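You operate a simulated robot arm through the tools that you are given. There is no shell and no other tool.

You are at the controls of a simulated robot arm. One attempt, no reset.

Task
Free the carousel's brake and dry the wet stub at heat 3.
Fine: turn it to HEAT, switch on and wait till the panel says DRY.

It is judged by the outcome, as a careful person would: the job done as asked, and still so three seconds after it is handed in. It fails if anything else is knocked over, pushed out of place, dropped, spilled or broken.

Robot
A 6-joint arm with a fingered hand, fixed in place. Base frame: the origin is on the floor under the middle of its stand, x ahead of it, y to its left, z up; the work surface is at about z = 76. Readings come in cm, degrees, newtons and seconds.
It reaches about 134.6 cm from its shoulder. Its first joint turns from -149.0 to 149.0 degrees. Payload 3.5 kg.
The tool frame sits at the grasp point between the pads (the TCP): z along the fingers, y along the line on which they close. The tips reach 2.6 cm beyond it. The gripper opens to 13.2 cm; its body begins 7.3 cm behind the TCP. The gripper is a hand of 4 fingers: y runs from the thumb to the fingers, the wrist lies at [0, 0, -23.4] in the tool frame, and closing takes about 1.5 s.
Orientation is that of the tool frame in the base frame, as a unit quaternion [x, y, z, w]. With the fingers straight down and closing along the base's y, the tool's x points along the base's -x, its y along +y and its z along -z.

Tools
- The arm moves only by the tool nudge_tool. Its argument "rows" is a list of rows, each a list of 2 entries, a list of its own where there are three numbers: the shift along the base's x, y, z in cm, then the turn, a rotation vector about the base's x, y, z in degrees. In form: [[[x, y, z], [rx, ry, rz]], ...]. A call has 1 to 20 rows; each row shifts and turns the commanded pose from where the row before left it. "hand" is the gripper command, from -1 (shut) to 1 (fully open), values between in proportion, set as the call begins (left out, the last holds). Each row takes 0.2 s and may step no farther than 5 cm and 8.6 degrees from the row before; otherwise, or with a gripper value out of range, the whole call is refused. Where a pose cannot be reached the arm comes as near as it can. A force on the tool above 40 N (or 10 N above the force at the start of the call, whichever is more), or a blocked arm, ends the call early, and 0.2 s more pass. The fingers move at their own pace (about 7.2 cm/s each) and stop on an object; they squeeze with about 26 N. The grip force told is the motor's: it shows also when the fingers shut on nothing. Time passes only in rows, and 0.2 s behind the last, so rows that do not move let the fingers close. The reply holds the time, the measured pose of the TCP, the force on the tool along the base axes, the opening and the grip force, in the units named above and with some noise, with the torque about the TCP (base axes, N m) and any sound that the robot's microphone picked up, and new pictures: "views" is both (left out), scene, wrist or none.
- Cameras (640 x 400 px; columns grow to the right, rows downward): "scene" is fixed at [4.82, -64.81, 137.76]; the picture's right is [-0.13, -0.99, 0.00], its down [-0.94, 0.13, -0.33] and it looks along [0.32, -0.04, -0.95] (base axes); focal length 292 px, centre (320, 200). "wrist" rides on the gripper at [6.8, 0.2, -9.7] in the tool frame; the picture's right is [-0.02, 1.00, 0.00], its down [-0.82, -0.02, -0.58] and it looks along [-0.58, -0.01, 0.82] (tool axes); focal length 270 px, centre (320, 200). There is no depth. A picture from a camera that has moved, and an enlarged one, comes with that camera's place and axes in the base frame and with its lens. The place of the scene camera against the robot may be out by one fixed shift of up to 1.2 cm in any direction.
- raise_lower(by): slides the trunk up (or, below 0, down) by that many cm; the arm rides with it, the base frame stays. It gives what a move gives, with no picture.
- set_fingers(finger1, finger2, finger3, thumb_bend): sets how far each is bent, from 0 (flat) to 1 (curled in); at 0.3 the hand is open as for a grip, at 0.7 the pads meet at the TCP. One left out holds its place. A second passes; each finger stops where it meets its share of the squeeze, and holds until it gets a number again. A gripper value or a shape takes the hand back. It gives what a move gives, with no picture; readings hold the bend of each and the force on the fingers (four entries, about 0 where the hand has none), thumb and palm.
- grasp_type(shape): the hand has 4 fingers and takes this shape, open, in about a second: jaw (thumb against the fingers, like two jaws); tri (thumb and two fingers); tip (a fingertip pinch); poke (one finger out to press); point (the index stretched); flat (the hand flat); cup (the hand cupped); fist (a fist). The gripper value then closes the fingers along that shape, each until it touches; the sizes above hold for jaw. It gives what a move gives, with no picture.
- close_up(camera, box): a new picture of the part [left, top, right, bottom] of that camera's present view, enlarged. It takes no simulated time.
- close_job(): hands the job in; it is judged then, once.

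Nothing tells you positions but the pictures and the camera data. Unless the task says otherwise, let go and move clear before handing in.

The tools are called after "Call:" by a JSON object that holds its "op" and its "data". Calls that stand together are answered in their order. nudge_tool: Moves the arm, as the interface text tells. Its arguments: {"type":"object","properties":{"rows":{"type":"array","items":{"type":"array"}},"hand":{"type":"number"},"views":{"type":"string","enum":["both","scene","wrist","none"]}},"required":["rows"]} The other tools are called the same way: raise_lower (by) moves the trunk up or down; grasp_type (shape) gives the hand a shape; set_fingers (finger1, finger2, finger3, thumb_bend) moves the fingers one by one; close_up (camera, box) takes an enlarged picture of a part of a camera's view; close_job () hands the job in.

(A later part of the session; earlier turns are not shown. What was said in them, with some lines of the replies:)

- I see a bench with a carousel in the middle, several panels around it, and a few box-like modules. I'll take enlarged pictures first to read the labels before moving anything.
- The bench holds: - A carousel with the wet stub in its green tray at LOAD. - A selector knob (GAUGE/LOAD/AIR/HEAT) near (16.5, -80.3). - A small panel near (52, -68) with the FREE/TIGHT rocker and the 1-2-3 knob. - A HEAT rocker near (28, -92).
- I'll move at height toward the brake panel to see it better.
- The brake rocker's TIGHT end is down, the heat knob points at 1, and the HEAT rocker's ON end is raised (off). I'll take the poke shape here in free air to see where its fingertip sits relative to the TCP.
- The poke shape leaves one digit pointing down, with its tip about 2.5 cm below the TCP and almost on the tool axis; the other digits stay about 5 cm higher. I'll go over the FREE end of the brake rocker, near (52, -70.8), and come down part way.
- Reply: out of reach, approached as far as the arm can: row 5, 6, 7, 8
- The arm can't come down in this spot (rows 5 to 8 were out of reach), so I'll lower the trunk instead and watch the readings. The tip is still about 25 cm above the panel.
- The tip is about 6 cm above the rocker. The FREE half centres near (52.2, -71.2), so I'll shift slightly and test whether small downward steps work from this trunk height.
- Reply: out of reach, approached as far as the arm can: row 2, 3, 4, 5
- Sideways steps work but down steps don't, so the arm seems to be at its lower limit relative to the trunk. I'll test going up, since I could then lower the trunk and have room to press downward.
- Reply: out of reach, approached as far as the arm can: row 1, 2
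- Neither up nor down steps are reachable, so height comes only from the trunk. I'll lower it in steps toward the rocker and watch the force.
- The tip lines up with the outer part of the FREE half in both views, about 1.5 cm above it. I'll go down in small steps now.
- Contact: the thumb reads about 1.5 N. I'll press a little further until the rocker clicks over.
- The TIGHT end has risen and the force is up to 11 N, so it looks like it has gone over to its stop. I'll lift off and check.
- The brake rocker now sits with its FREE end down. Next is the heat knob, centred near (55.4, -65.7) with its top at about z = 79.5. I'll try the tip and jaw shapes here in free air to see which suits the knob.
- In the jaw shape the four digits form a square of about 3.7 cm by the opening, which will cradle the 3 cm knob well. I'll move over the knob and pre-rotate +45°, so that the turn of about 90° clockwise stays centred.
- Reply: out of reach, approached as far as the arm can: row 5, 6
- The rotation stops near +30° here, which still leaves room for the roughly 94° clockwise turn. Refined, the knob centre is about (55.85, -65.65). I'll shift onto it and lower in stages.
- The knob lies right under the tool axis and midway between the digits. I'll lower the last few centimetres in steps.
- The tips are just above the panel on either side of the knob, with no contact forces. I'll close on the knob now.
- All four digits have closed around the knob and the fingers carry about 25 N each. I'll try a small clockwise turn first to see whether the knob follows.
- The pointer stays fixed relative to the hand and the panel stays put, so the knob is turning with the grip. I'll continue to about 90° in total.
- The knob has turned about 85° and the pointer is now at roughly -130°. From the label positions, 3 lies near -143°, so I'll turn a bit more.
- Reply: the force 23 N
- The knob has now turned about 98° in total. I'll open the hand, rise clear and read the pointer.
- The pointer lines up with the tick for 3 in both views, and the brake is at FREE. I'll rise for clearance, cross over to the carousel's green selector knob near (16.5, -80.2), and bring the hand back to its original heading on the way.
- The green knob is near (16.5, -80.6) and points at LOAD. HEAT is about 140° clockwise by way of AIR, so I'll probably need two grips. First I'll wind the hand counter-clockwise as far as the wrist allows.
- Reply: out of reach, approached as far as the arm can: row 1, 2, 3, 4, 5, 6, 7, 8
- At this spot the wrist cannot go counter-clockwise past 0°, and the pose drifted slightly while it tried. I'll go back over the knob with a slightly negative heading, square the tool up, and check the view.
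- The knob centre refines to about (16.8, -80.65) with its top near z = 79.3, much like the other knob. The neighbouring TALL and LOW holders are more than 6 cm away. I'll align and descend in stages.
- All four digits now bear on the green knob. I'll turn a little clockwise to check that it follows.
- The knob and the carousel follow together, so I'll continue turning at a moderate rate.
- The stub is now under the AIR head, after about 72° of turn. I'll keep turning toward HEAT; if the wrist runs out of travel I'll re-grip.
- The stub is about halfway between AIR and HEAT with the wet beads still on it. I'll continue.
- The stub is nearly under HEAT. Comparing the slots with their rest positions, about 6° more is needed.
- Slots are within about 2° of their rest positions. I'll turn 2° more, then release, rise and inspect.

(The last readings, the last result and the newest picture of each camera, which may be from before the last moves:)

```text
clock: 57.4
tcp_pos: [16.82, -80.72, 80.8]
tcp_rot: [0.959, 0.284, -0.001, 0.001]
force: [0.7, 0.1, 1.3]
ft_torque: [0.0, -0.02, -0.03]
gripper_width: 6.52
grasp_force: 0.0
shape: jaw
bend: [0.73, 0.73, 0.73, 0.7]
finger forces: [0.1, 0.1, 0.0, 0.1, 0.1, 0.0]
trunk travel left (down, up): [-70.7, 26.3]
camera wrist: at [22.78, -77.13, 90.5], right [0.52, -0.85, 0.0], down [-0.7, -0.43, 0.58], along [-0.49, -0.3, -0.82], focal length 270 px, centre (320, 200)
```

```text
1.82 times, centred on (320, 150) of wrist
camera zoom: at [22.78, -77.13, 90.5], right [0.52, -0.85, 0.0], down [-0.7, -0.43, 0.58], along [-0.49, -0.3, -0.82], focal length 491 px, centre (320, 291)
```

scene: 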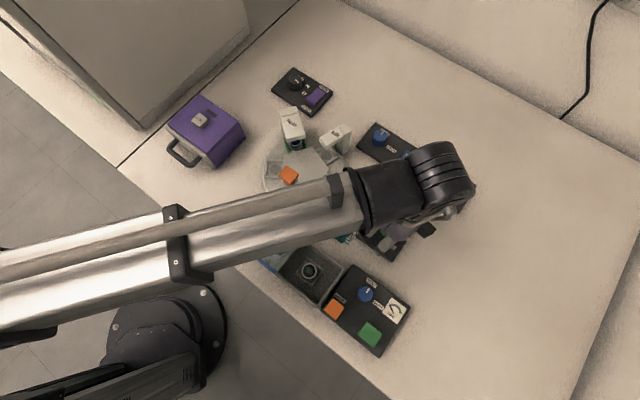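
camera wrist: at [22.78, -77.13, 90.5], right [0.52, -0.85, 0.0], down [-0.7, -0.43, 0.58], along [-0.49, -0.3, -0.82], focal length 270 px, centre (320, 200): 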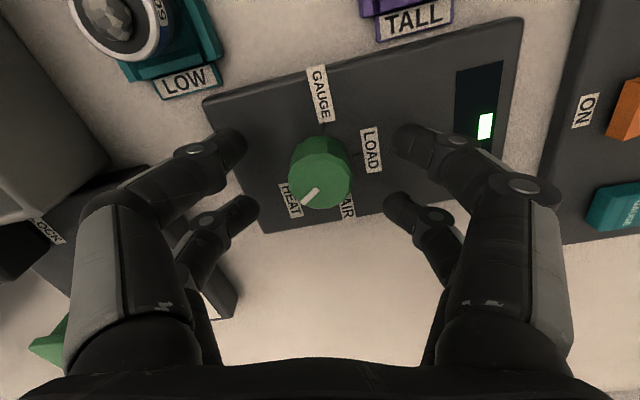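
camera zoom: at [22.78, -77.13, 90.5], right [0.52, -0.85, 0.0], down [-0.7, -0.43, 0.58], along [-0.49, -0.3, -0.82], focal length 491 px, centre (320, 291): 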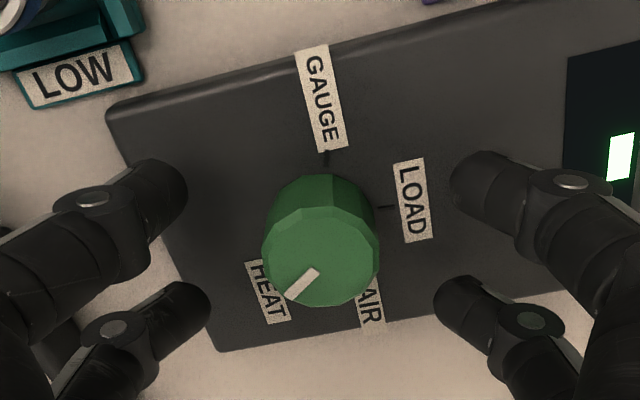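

The pointer is on HEAT and the slots are back on their rest positions, with the wet stub under the HEAT head. I'll rise and move to the orange HEAT switch, whose raised ON end is near (27, -91), turning the hand back on the way.

Call:
{"op": "raise_lower", "data": {"by": 13}}

Call:
{"op": "nudge_tool", "data": {"rows": [[[0.73, -0.735, 0], [0, 0, 8.3]], [[0.73, -0.735, 0], [0, 0, 8.3]], [[0.73, -0.735, 0], [0, 0, 8.3]], [[0.73, -0.735, 0], [0, 0, 8.3]], [[0.73, -0.735, 0], [0, 0, 8.3]], [[0.73, -0.735, 0], [0, 0, 8.3]], [[0.73, -0.735, 0], [0, 0, 8.3]], [[0.73, -0.735, 0], [0, 0, 8.3]], [[0.73, -0.735, 0], [0, 0, 8.3]], [[0.73, -0.735, 0], [0, 0, 8.3]], [[0.73, -0.735, 0], [0, 0, 8.3]], [[0.73, -0.735, 0], [0, 0, 8.3]], [[0.73, -0.735, 0], [0, 0, 8.3]], [[0.73, -0.735, 0], [0, 0, 8.3]], [[0, 0, 0], [0, 0, 0]]], "views": "none"}}

Call:
{"op": "grasp_type", "data": {"shape": "poke"}}

Call:
{"op": "nudge_tool", "data": {"rows": [[[0, 0, 0], [0, 0, 0]]], "views": "both"}}

Call:
{"op": "close_up", "data": {"camera": "wrist", "box": [200, 40, 440, 220]}}

Call:
{"op": "close_up", "data": {"camera": "scene", "box": [350, 130, 480, 260]}}

```text
clock: 58.9
tcp_pos: [16.78, -80.74, 93.89]
tcp_rot: [0.959, 0.284, -0.001, 0.001]
force: [-0.6, -0.5, -0.1]
ft_torque: [0.0, 0.01, 0.0]
gripper_width: 6.54
grasp_force: 0.0
shape: jaw
bend: [0.73, 0.73, 0.73, 0.7]
finger forces: [0.1, 0.0, 0.0, 0.1, 0.1, 0.0]
trunk travel left (down, up): [-83.7, 13.3]
```

```text
clock: 62.1
tcp_pos: [27.07, -90.82, 93.81]
tcp_rot: [0.265, 0.964, 0.0, 0.001]
force: [0.3, 0.4, 1.3]
ft_torque: [-0.02, -0.01, -0.01]
gripper_width: 6.56
grasp_force: 0.1
shape: jaw
bend: [0.73, 0.73, 0.73, 0.7]
finger forces: [0.0, 0.1, 0.0, 0.0, 0.0, 0.1]
trunk travel left (down, up): [-83.7, 13.3]
```

```text
clock: 63.0
tcp_pos: [27.14, -90.89, 93.87]
tcp_rot: [0.266, 0.964, 0.001, 0.001]
force: [0.2, 0.2, 0.2]
ft_torque: [0.0, 0.0, -0.01]
gripper_width: 0.0
grasp_force: 0.0
shape: poke
bend: [1.0, 1.0, 1.0, 0.34]
finger forces: [0.1, 0.0, 0.0, 0.1, 0.2, 0.0]
trunk travel left (down, up): [-83.7, 13.3]
```

```text
clock: 63.4
tcp_pos: [27.01, -90.88, 93.84]
tcp_rot: [0.265, 0.964, 0.0, 0.001]
force: [-0.7, -0.5, 1.0]
ft_torque: [0.0, 0.0, 0.0]
gripper_width: 0.01
grasp_force: 0.0
shape: poke
bend: [1.0, 1.0, 1.0, 0.34]
finger forces: [0.0, 0.1, 0.0, 0.1, 0.0, 0.0]
trunk travel left (down, up): [-83.7, 13.3]
camera wrist: at [21.33, -87.31, 103.5], right [0.53, 0.85, 0.0], down [0.69, -0.44, 0.58], along [0.49, -0.31, -0.82], focal length 270 px, centre (320, 200)
```

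scene: 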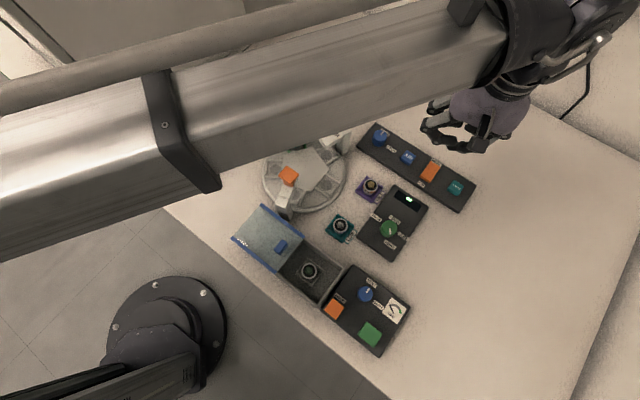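
wrist: 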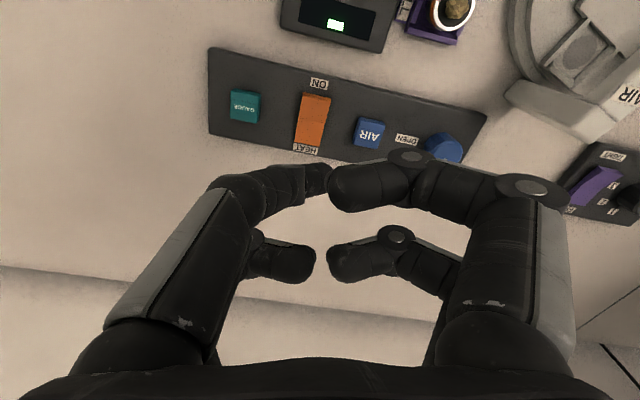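

```text
2.22 times, centred on (320, 130) of wrist
camera zoom: at [21.33, -87.31, 103.5], right [0.53, 0.85, 0.0], down [0.69, -0.44, 0.58], along [0.49, -0.31, -0.82], focal length 601 px, centre (320, 356)
```

zoom: 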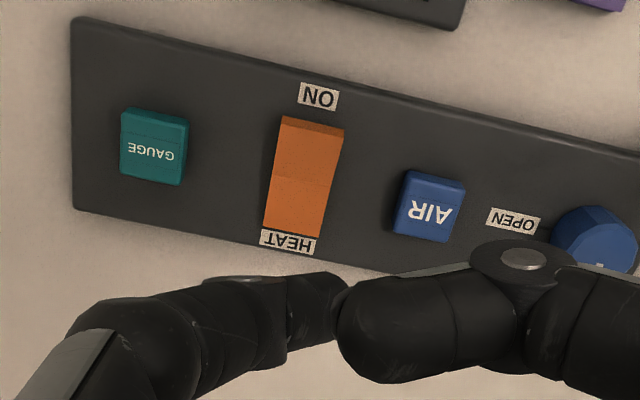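

```text
3.08 times, centred on (415, 195) of scene
camera zoom: at [4.82, -64.81, 137.76], right [-0.13, -0.99, 0.0], down [-0.94, 0.13, -0.33], along [0.32, -0.04, -0.95], focal length 898 px, centre (28, 215)
```

zoom: 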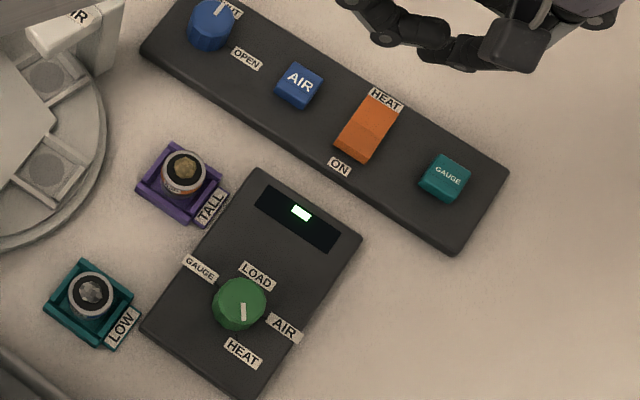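

The green pointer reads HEAT in the scene view too. The centre of the ON half is near (27.2, -91.5), so I'll nudge there and start down.

Call:
{"op": "nudge_tool", "data": {"rows": [[[0, -0.85, 0], [0, 0, 0]], [[0, 0, 0], [0, 0, 0]]], "views": "none"}}

Call:
{"op": "raise_lower", "data": {"by": -10}}

Call:
{"op": "nudge_tool", "data": {"rows": [[[0, 0, 0], [0, 0, 0]]], "views": "both"}}

Call:
{"op": "close_up", "data": {"camera": "wrist", "box": [200, 40, 440, 220]}}

Call:
{"op": "close_up", "data": {"camera": "scene", "box": [370, 110, 480, 220]}}

```text
clock: 64.0
tcp_pos: [27.0, -91.87, 93.66]
tcp_rot: [0.266, 0.964, 0.001, 0.0]
force: [0.3, 0.4, -0.1]
ft_torque: [-0.01, 0.0, -0.01]
gripper_width: 0.0
grasp_force: 0.0
shape: poke
bend: [1.0, 1.0, 1.0, 0.34]
finger forces: [0.1, 0.0, 0.1, 0.1, 0.0, 0.1]
trunk travel left (down, up): [-83.7, 13.3]
```

```text
clock: 65.4
tcp_pos: [27.01, -91.88, 83.85]
tcp_rot: [0.266, 0.964, 0.0, 0.001]
force: [-0.5, 0.1, -0.2]
ft_torque: [-0.02, 0.02, 0.03]
gripper_width: 0.03
grasp_force: 0.1
shape: poke
bend: [1.0, 1.0, 1.0, 0.34]
finger forces: [0.0, 0.0, 0.0, 0.1, 0.0, 0.0]
trunk travel left (down, up): [-73.7, 23.3]
```

```text
clock: 65.8
tcp_pos: [27.02, -91.91, 83.88]
tcp_rot: [0.265, 0.964, 0.001, 0.001]
force: [0.1, -0.7, 0.6]
ft_torque: [0.0, 0.0, -0.01]
gripper_width: 0.0
grasp_force: 0.0
shape: poke
bend: [1.0, 1.0, 1.0, 0.34]
finger forces: [0.0, 0.1, 0.1, 0.0, 0.0, 0.0]
trunk travel left (down, up): [-73.7, 23.3]
camera wrist: at [21.34, -88.24, 93.51], right [0.53, 0.85, 0.0], down [0.69, -0.44, 0.58], along [0.49, -0.31, -0.82], focal length 270 px, centre (320, 200)
```

scene: 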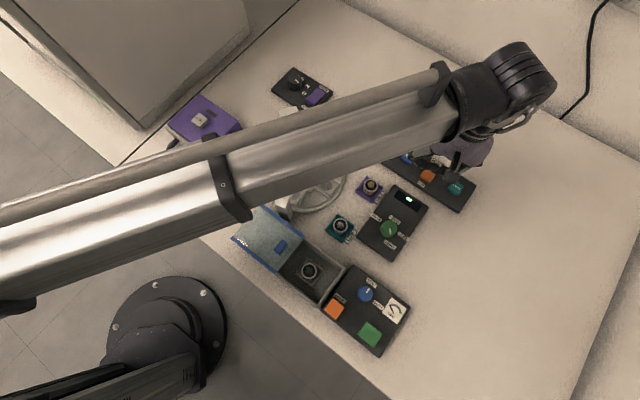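
wrist: 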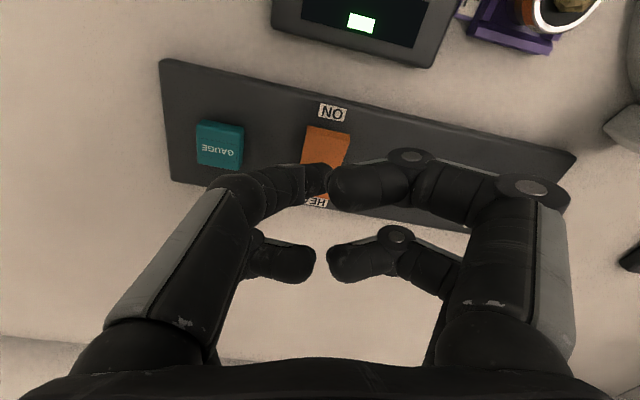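

```text
2.22 times, centred on (320, 130) of wrist
camera zoom: at [21.34, -88.24, 93.51], right [0.53, 0.85, 0.0], down [0.69, -0.44, 0.58], along [0.49, -0.31, -0.82], focal length 601 px, centre (320, 356)
```

zoom: 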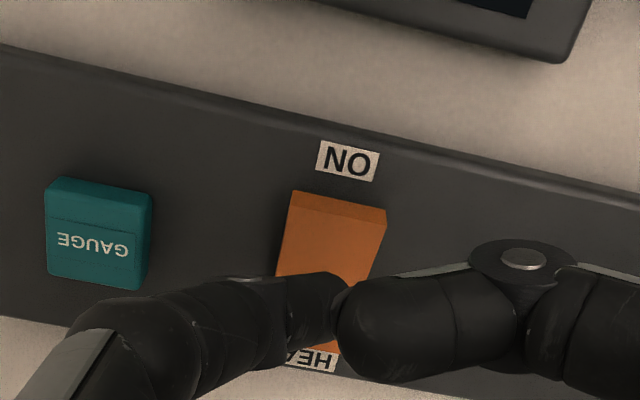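

```text
3.64 times, centred on (425, 165) of scene
camera zoom: at [4.82, -64.81, 137.76], right [-0.13, -0.99, 0.0], down [-0.94, 0.13, -0.33], along [0.32, -0.04, -0.95], focal length 1061 px, centre (-62, 327)
```

zoom: 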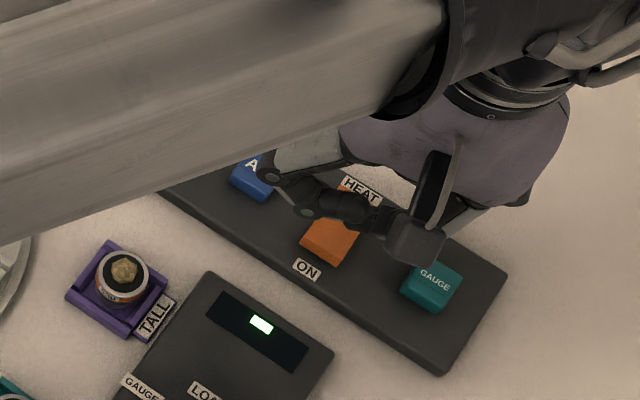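

The tip projects onto the outer third of the ON half, so I'll descend the last bit in small steps.

Call:
{"op": "raise_lower", "data": {"by": -2.2}}

Call:
{"op": "raise_lower", "data": {"by": -0.6}}

Call:
{"op": "close_up", "data": {"camera": "scene", "box": [370, 110, 480, 220]}}

```text
clock: 66.4
tcp_pos: [26.95, -91.87, 81.74]
tcp_rot: [0.265, 0.964, 0.0, 0.001]
force: [-0.6, 0.4, 0.2]
ft_torque: [0.0, 0.02, -0.04]
gripper_width: 0.0
grasp_force: 0.0
shape: poke
bend: [1.0, 1.0, 1.0, 0.34]
finger forces: [0.1, 0.0, 0.1, 0.0, 0.0, 0.1]
trunk travel left (down, up): [-71.5, 25.5]
```

```text
clock: 67.0
tcp_pos: [27.07, -91.8, 80.98]
tcp_rot: [0.265, 0.964, 0.001, 0.001]
force: [0.1, 0.1, 0.8]
ft_torque: [-0.02, -0.01, -0.02]
gripper_width: 0.01
grasp_force: 0.1
shape: poke
bend: [1.0, 1.0, 1.0, 0.34]
finger forces: [0.0, 0.0, 0.0, 0.0, 0.8, 0.1]
trunk travel left (down, up): [-70.9, 26.1]
```

```text
3.64 times, centred on (425, 165) of scene
camera zoom: at [4.82, -64.81, 137.76], right [-0.13, -0.99, 0.0], down [-0.94, 0.13, -0.33], along [0.32, -0.04, -0.95], focal length 1061 px, centre (-62, 327)
```

zoom: 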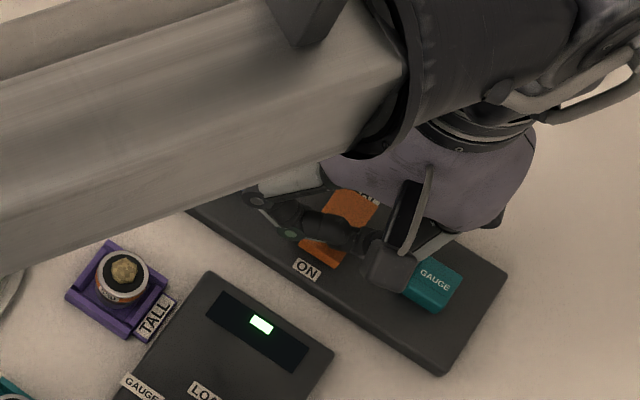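

Call:
{"op": "raise_lower", "data": {"by": -0.5}}

Call:
{"op": "close_up", "data": {"camera": "scene", "box": [370, 110, 480, 220]}}

Call:
{"op": "close_up", "data": {"camera": "wrist", "box": [200, 0, 440, 220]}}

```text
clock: 67.5
tcp_pos: [26.95, -91.82, 80.71]
tcp_rot: [0.264, 0.964, -0.001, 0.002]
force: [-0.1, -3.3, 17.0]
ft_torque: [-0.07, -0.03, 0.02]
gripper_width: 0.0
grasp_force: 0.1
shape: poke
bend: [1.0, 1.0, 1.0, 0.35]
finger forces: [0.0, 0.0, 0.0, 0.0, 17.5, 0.1]
trunk travel left (down, up): [-70.4, 26.6]
```

```text
3.64 times, centred on (425, 165) of scene
camera zoom: at [4.82, -64.81, 137.76], right [-0.13, -0.99, 0.0], down [-0.94, 0.13, -0.33], along [0.32, -0.04, -0.95], focal length 1061 px, centre (-62, 327)
```

zoom: 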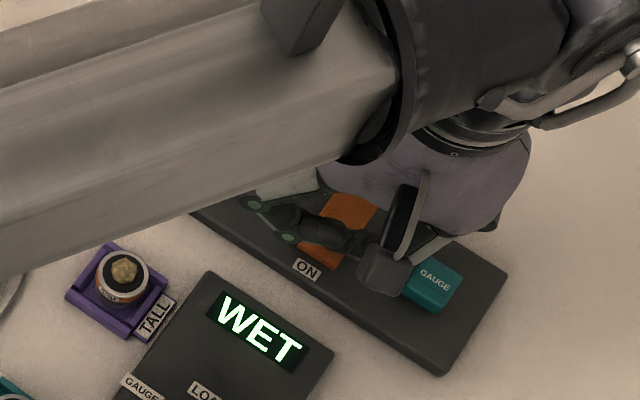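

```text
1.82 times, centred on (320, 110) of wrist
camera zoom: at [21.3, -88.18, 90.35], right [0.53, 0.85, 0.0], down [0.69, -0.44, 0.58], along [0.49, -0.31, -0.81], focal length 491 px, centre (320, 364)
```

zoom: 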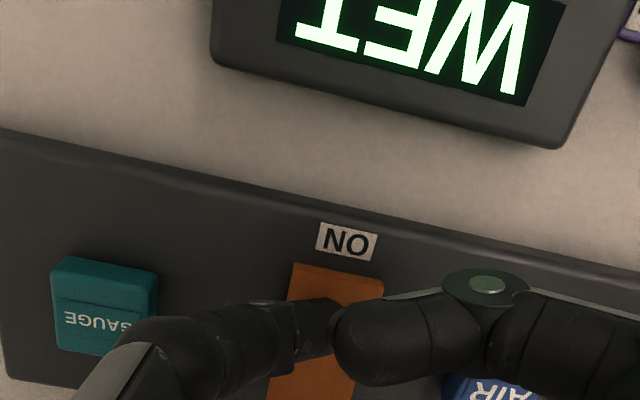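

The HEAT switch is on and the panel now reads WET. I'll lift straight off the switch and watch the display.

Call:
{"op": "raise_lower", "data": {"by": 10}}

Call:
{"op": "nudge_tool", "data": {"rows": [[[0, 0, 0], [0, 0, 0]]], "views": "both"}}

Call:
{"op": "close_up", "data": {"camera": "scene", "box": [350, 130, 480, 260]}}

Call:
{"op": "close_up", "data": {"camera": "wrist", "box": [200, 0, 440, 220]}}

```text
clock: 68.9
tcp_pos: [27.04, -91.9, 90.46]
tcp_rot: [0.265, 0.964, 0.001, 0.001]
force: [-0.3, -0.8, -0.6]
ft_torque: [0.01, -0.01, -0.02]
gripper_width: 0.0
grasp_force: 0.1
shape: poke
bend: [1.0, 1.0, 1.0, 0.34]
finger forces: [0.1, 0.0, 0.1, 0.0, 0.0, 0.0]
trunk travel left (down, up): [-80.4, 16.6]
```

```text
clock: 69.3
tcp_pos: [27.05, -91.82, 90.58]
tcp_rot: [0.266, 0.964, 0.001, 0.0]
force: [-0.5, 0.3, -0.7]
ft_torque: [0.04, 0.01, 0.0]
gripper_width: 0.0
grasp_force: 0.2
shape: poke
bend: [1.0, 1.0, 1.0, 0.34]
finger forces: [0.0, 0.1, 0.0, 0.0, 0.1, 0.1]
trunk travel left (down, up): [-80.4, 16.6]
camera wrist: at [21.34, -88.24, 100.2], right [0.53, 0.85, 0.0], down [0.69, -0.44, 0.58], along [0.49, -0.31, -0.82], focal length 270 px, centre (320, 200)
```

scene: 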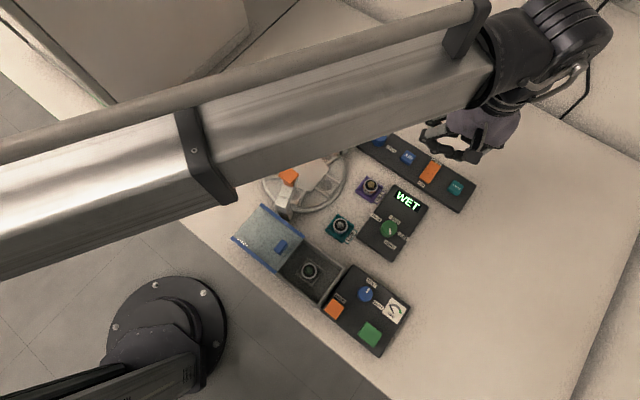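
wrist: 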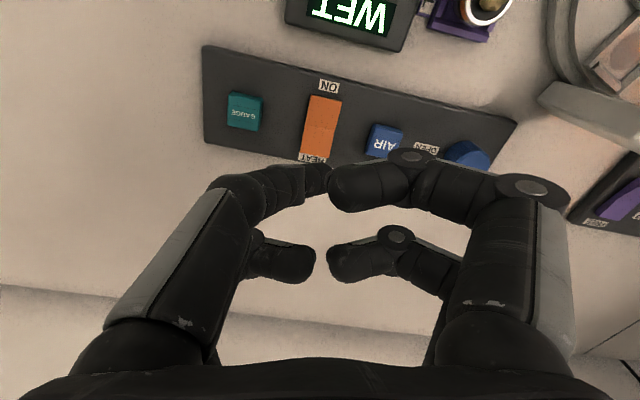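

```text
3.08 times, centred on (415, 195) of scene
camera zoom: at [4.82, -64.81, 137.76], right [-0.13, -0.99, 0.0], down [-0.94, 0.13, -0.33], along [0.32, -0.04, -0.95], focal length 898 px, centre (28, 215)
```

zoom: 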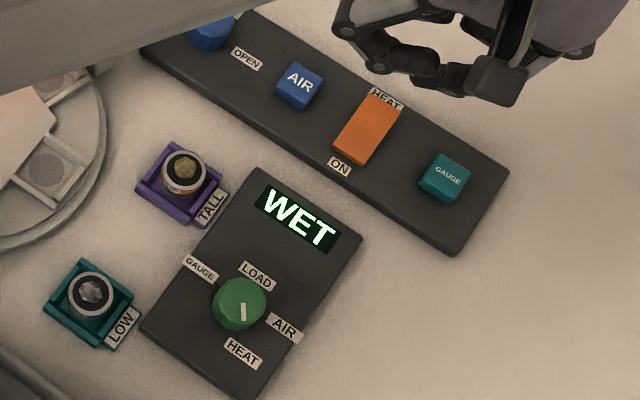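

```text
1.82 times, centred on (320, 110) of wrist
camera zoom: at [21.34, -88.24, 100.2], right [0.53, 0.85, 0.0], down [0.69, -0.44, 0.58], along [0.49, -0.31, -0.82], focal length 491 px, centre (320, 364)
```

zoom: 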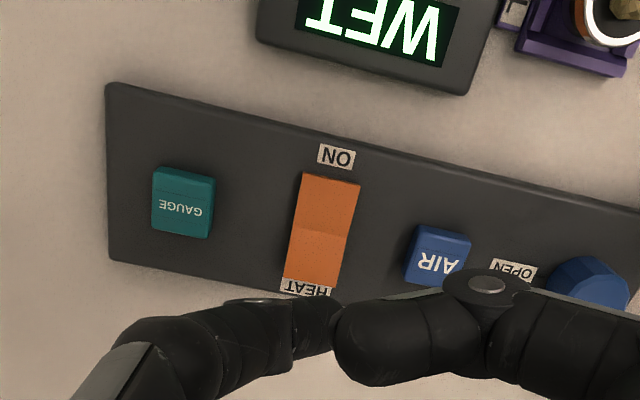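

The switch has latched ON, the panel shows WET and there is a warm glow at the carousel. I'll hold still and watch the display in short intervals.

Call:
{"op": "nudge_tool", "data": {"rows": [[[0, 0, 0], [0, 0, 0]], [[0, 0, 0], [0, 0, 0]], [[0, 0, 0], [0, 0, 0]], [[0, 0, 0], [0, 0, 0]], [[0, 0, 0], [0, 0, 0]], [[0, 0, 0], [0, 0, 0]], [[0, 0, 0], [0, 0, 0]], [[0, 0, 0], [0, 0, 0]], [[0, 0, 0], [0, 0, 0]]], "views": "scene"}}

```text
clock: 71.3
tcp_pos: [27.05, -91.88, 90.46]
tcp_rot: [0.266, 0.964, 0.001, 0.001]
force: [0.6, -0.2, 1.1]
ft_torque: [0.03, 0.02, 0.02]
gripper_width: 0.0
grasp_force: 0.1
shape: poke
bend: [1.0, 1.0, 1.0, 0.34]
finger forces: [0.0, 0.0, 0.0, 0.1, 0.0, 0.0]
trunk travel left (down, up): [-80.4, 16.6]
```

scene: 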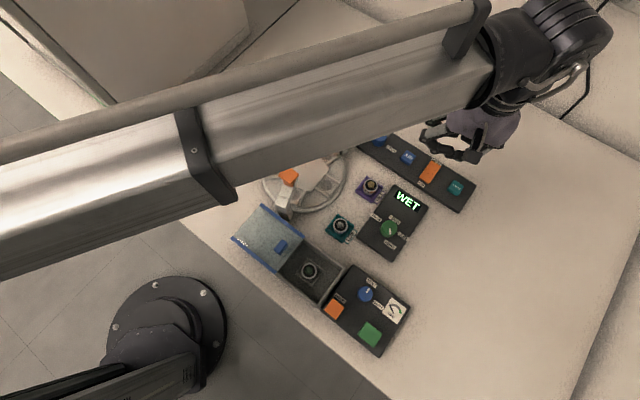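

Still WET. I'll keep waiting.

Call:
{"op": "nudge_tool", "data": {"rows": [[[0, 0, 0], [0, 0, 0]], [[0, 0, 0], [0, 0, 0]], [[0, 0, 0], [0, 0, 0]], [[0, 0, 0], [0, 0, 0]], [[0, 0, 0], [0, 0, 0]], [[0, 0, 0], [0, 0, 0]], [[0, 0, 0], [0, 0, 0]], [[0, 0, 0], [0, 0, 0]], [[0, 0, 0], [0, 0, 0]]], "views": "scene"}}

```text
clock: 73.3
tcp_pos: [26.97, -91.96, 90.38]
tcp_rot: [0.265, 0.964, 0.001, 0.001]
force: [-0.2, 0.5, -0.1]
ft_torque: [0.0, 0.0, -0.01]
gripper_width: 0.01
grasp_force: 0.0
shape: poke
bend: [1.0, 1.0, 1.0, 0.34]
finger forces: [0.0, 0.1, 0.1, 0.0, 0.0, 0.1]
trunk travel left (down, up): [-80.4, 16.6]
```

scene: 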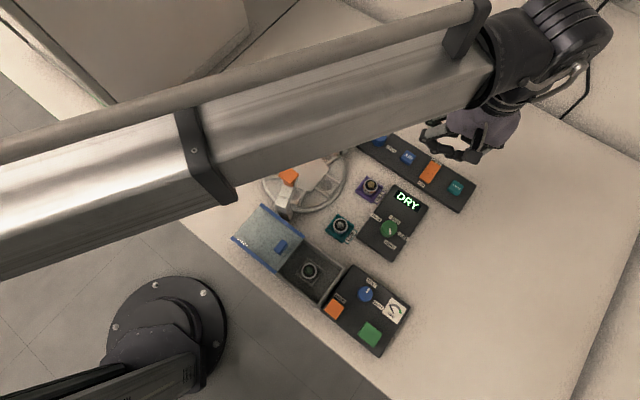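

Call:
{"op": "close_up", "data": {"camera": "scene", "box": [350, 130, 480, 260]}}

Call:
{"op": "close_up", "data": {"camera": "scene", "box": [240, 130, 360, 230]}}

Call:
{"op": "close_up", "data": {"camera": "wrist", "box": [440, 40, 640, 260]}}

```text
3.08 times, centred on (415, 195) of scene
camera zoom: at [4.82, -64.81, 137.76], right [-0.13, -0.99, 0.0], down [-0.94, 0.13, -0.33], along [0.32, -0.04, -0.95], focal length 898 px, centre (28, 215)
```

zoom: 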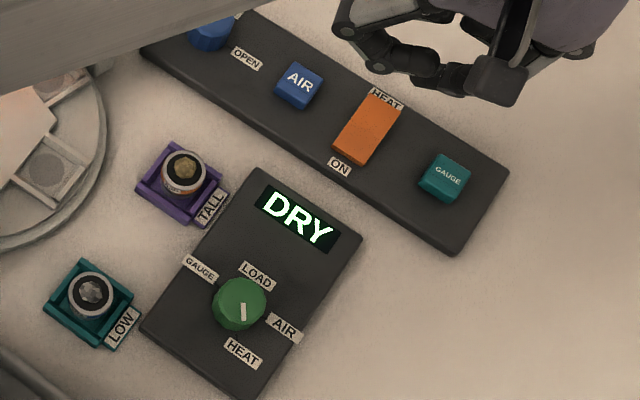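

```text
4.00 times, centred on (300, 180) of scene
camera zoom: at [4.82, -64.81, 137.76], right [-0.13, -0.99, 0.0], down [-0.94, 0.13, -0.33], along [0.32, -0.04, -0.95], focal length 1167 px, centre (400, 280)
```

zoom: 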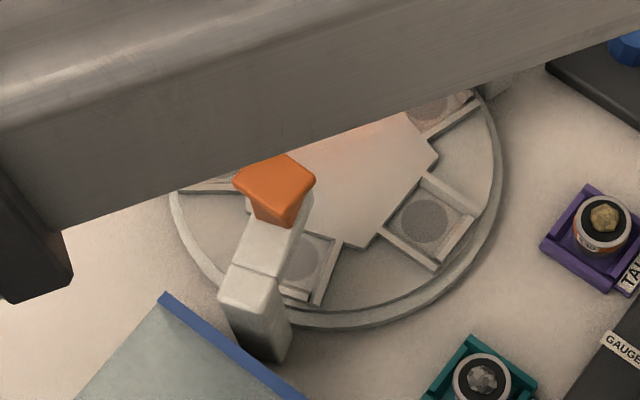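

```text
1.82 times, centred on (540, 150) of wrist
camera zoom: at [21.34, -88.24, 100.2], right [0.53, 0.85, 0.0], down [0.69, -0.44, 0.58], along [0.49, -0.31, -0.82], focal length 491 px, centre (-80, 291)
```

zoom: 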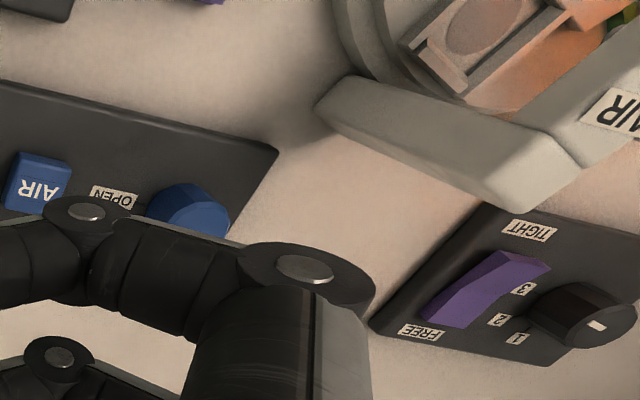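

The panel says DRY, the selector is on HEAT, the heat knob is on 3, the brake is FREE and the heater is on. The hand is well clear of everything and nothing else has moved, so I'm handing the job in.

Call:
{"op": "close_job", "data": {}}

```text
The job is handed in.
```

The job is handed in: the wet stub is under the HEAT head and the panel read DRY about six seconds after I switched the heater on.

- **Brake:** the rocker is pressed over to FREE.
- **Heat setting:** the knob points at 3.
- **Carousel:** I turned the selector clockwise from LOAD, past AIR, to HEAT, and the stub followed and lined up under the HEAT head.
- **Heater:** the switch is ON, and I left it on because you did not ask for it to be switched off.

The hand had let go and was about 10 cm above the switch when I handed in. I saw nothing knocked over or moved out of place.
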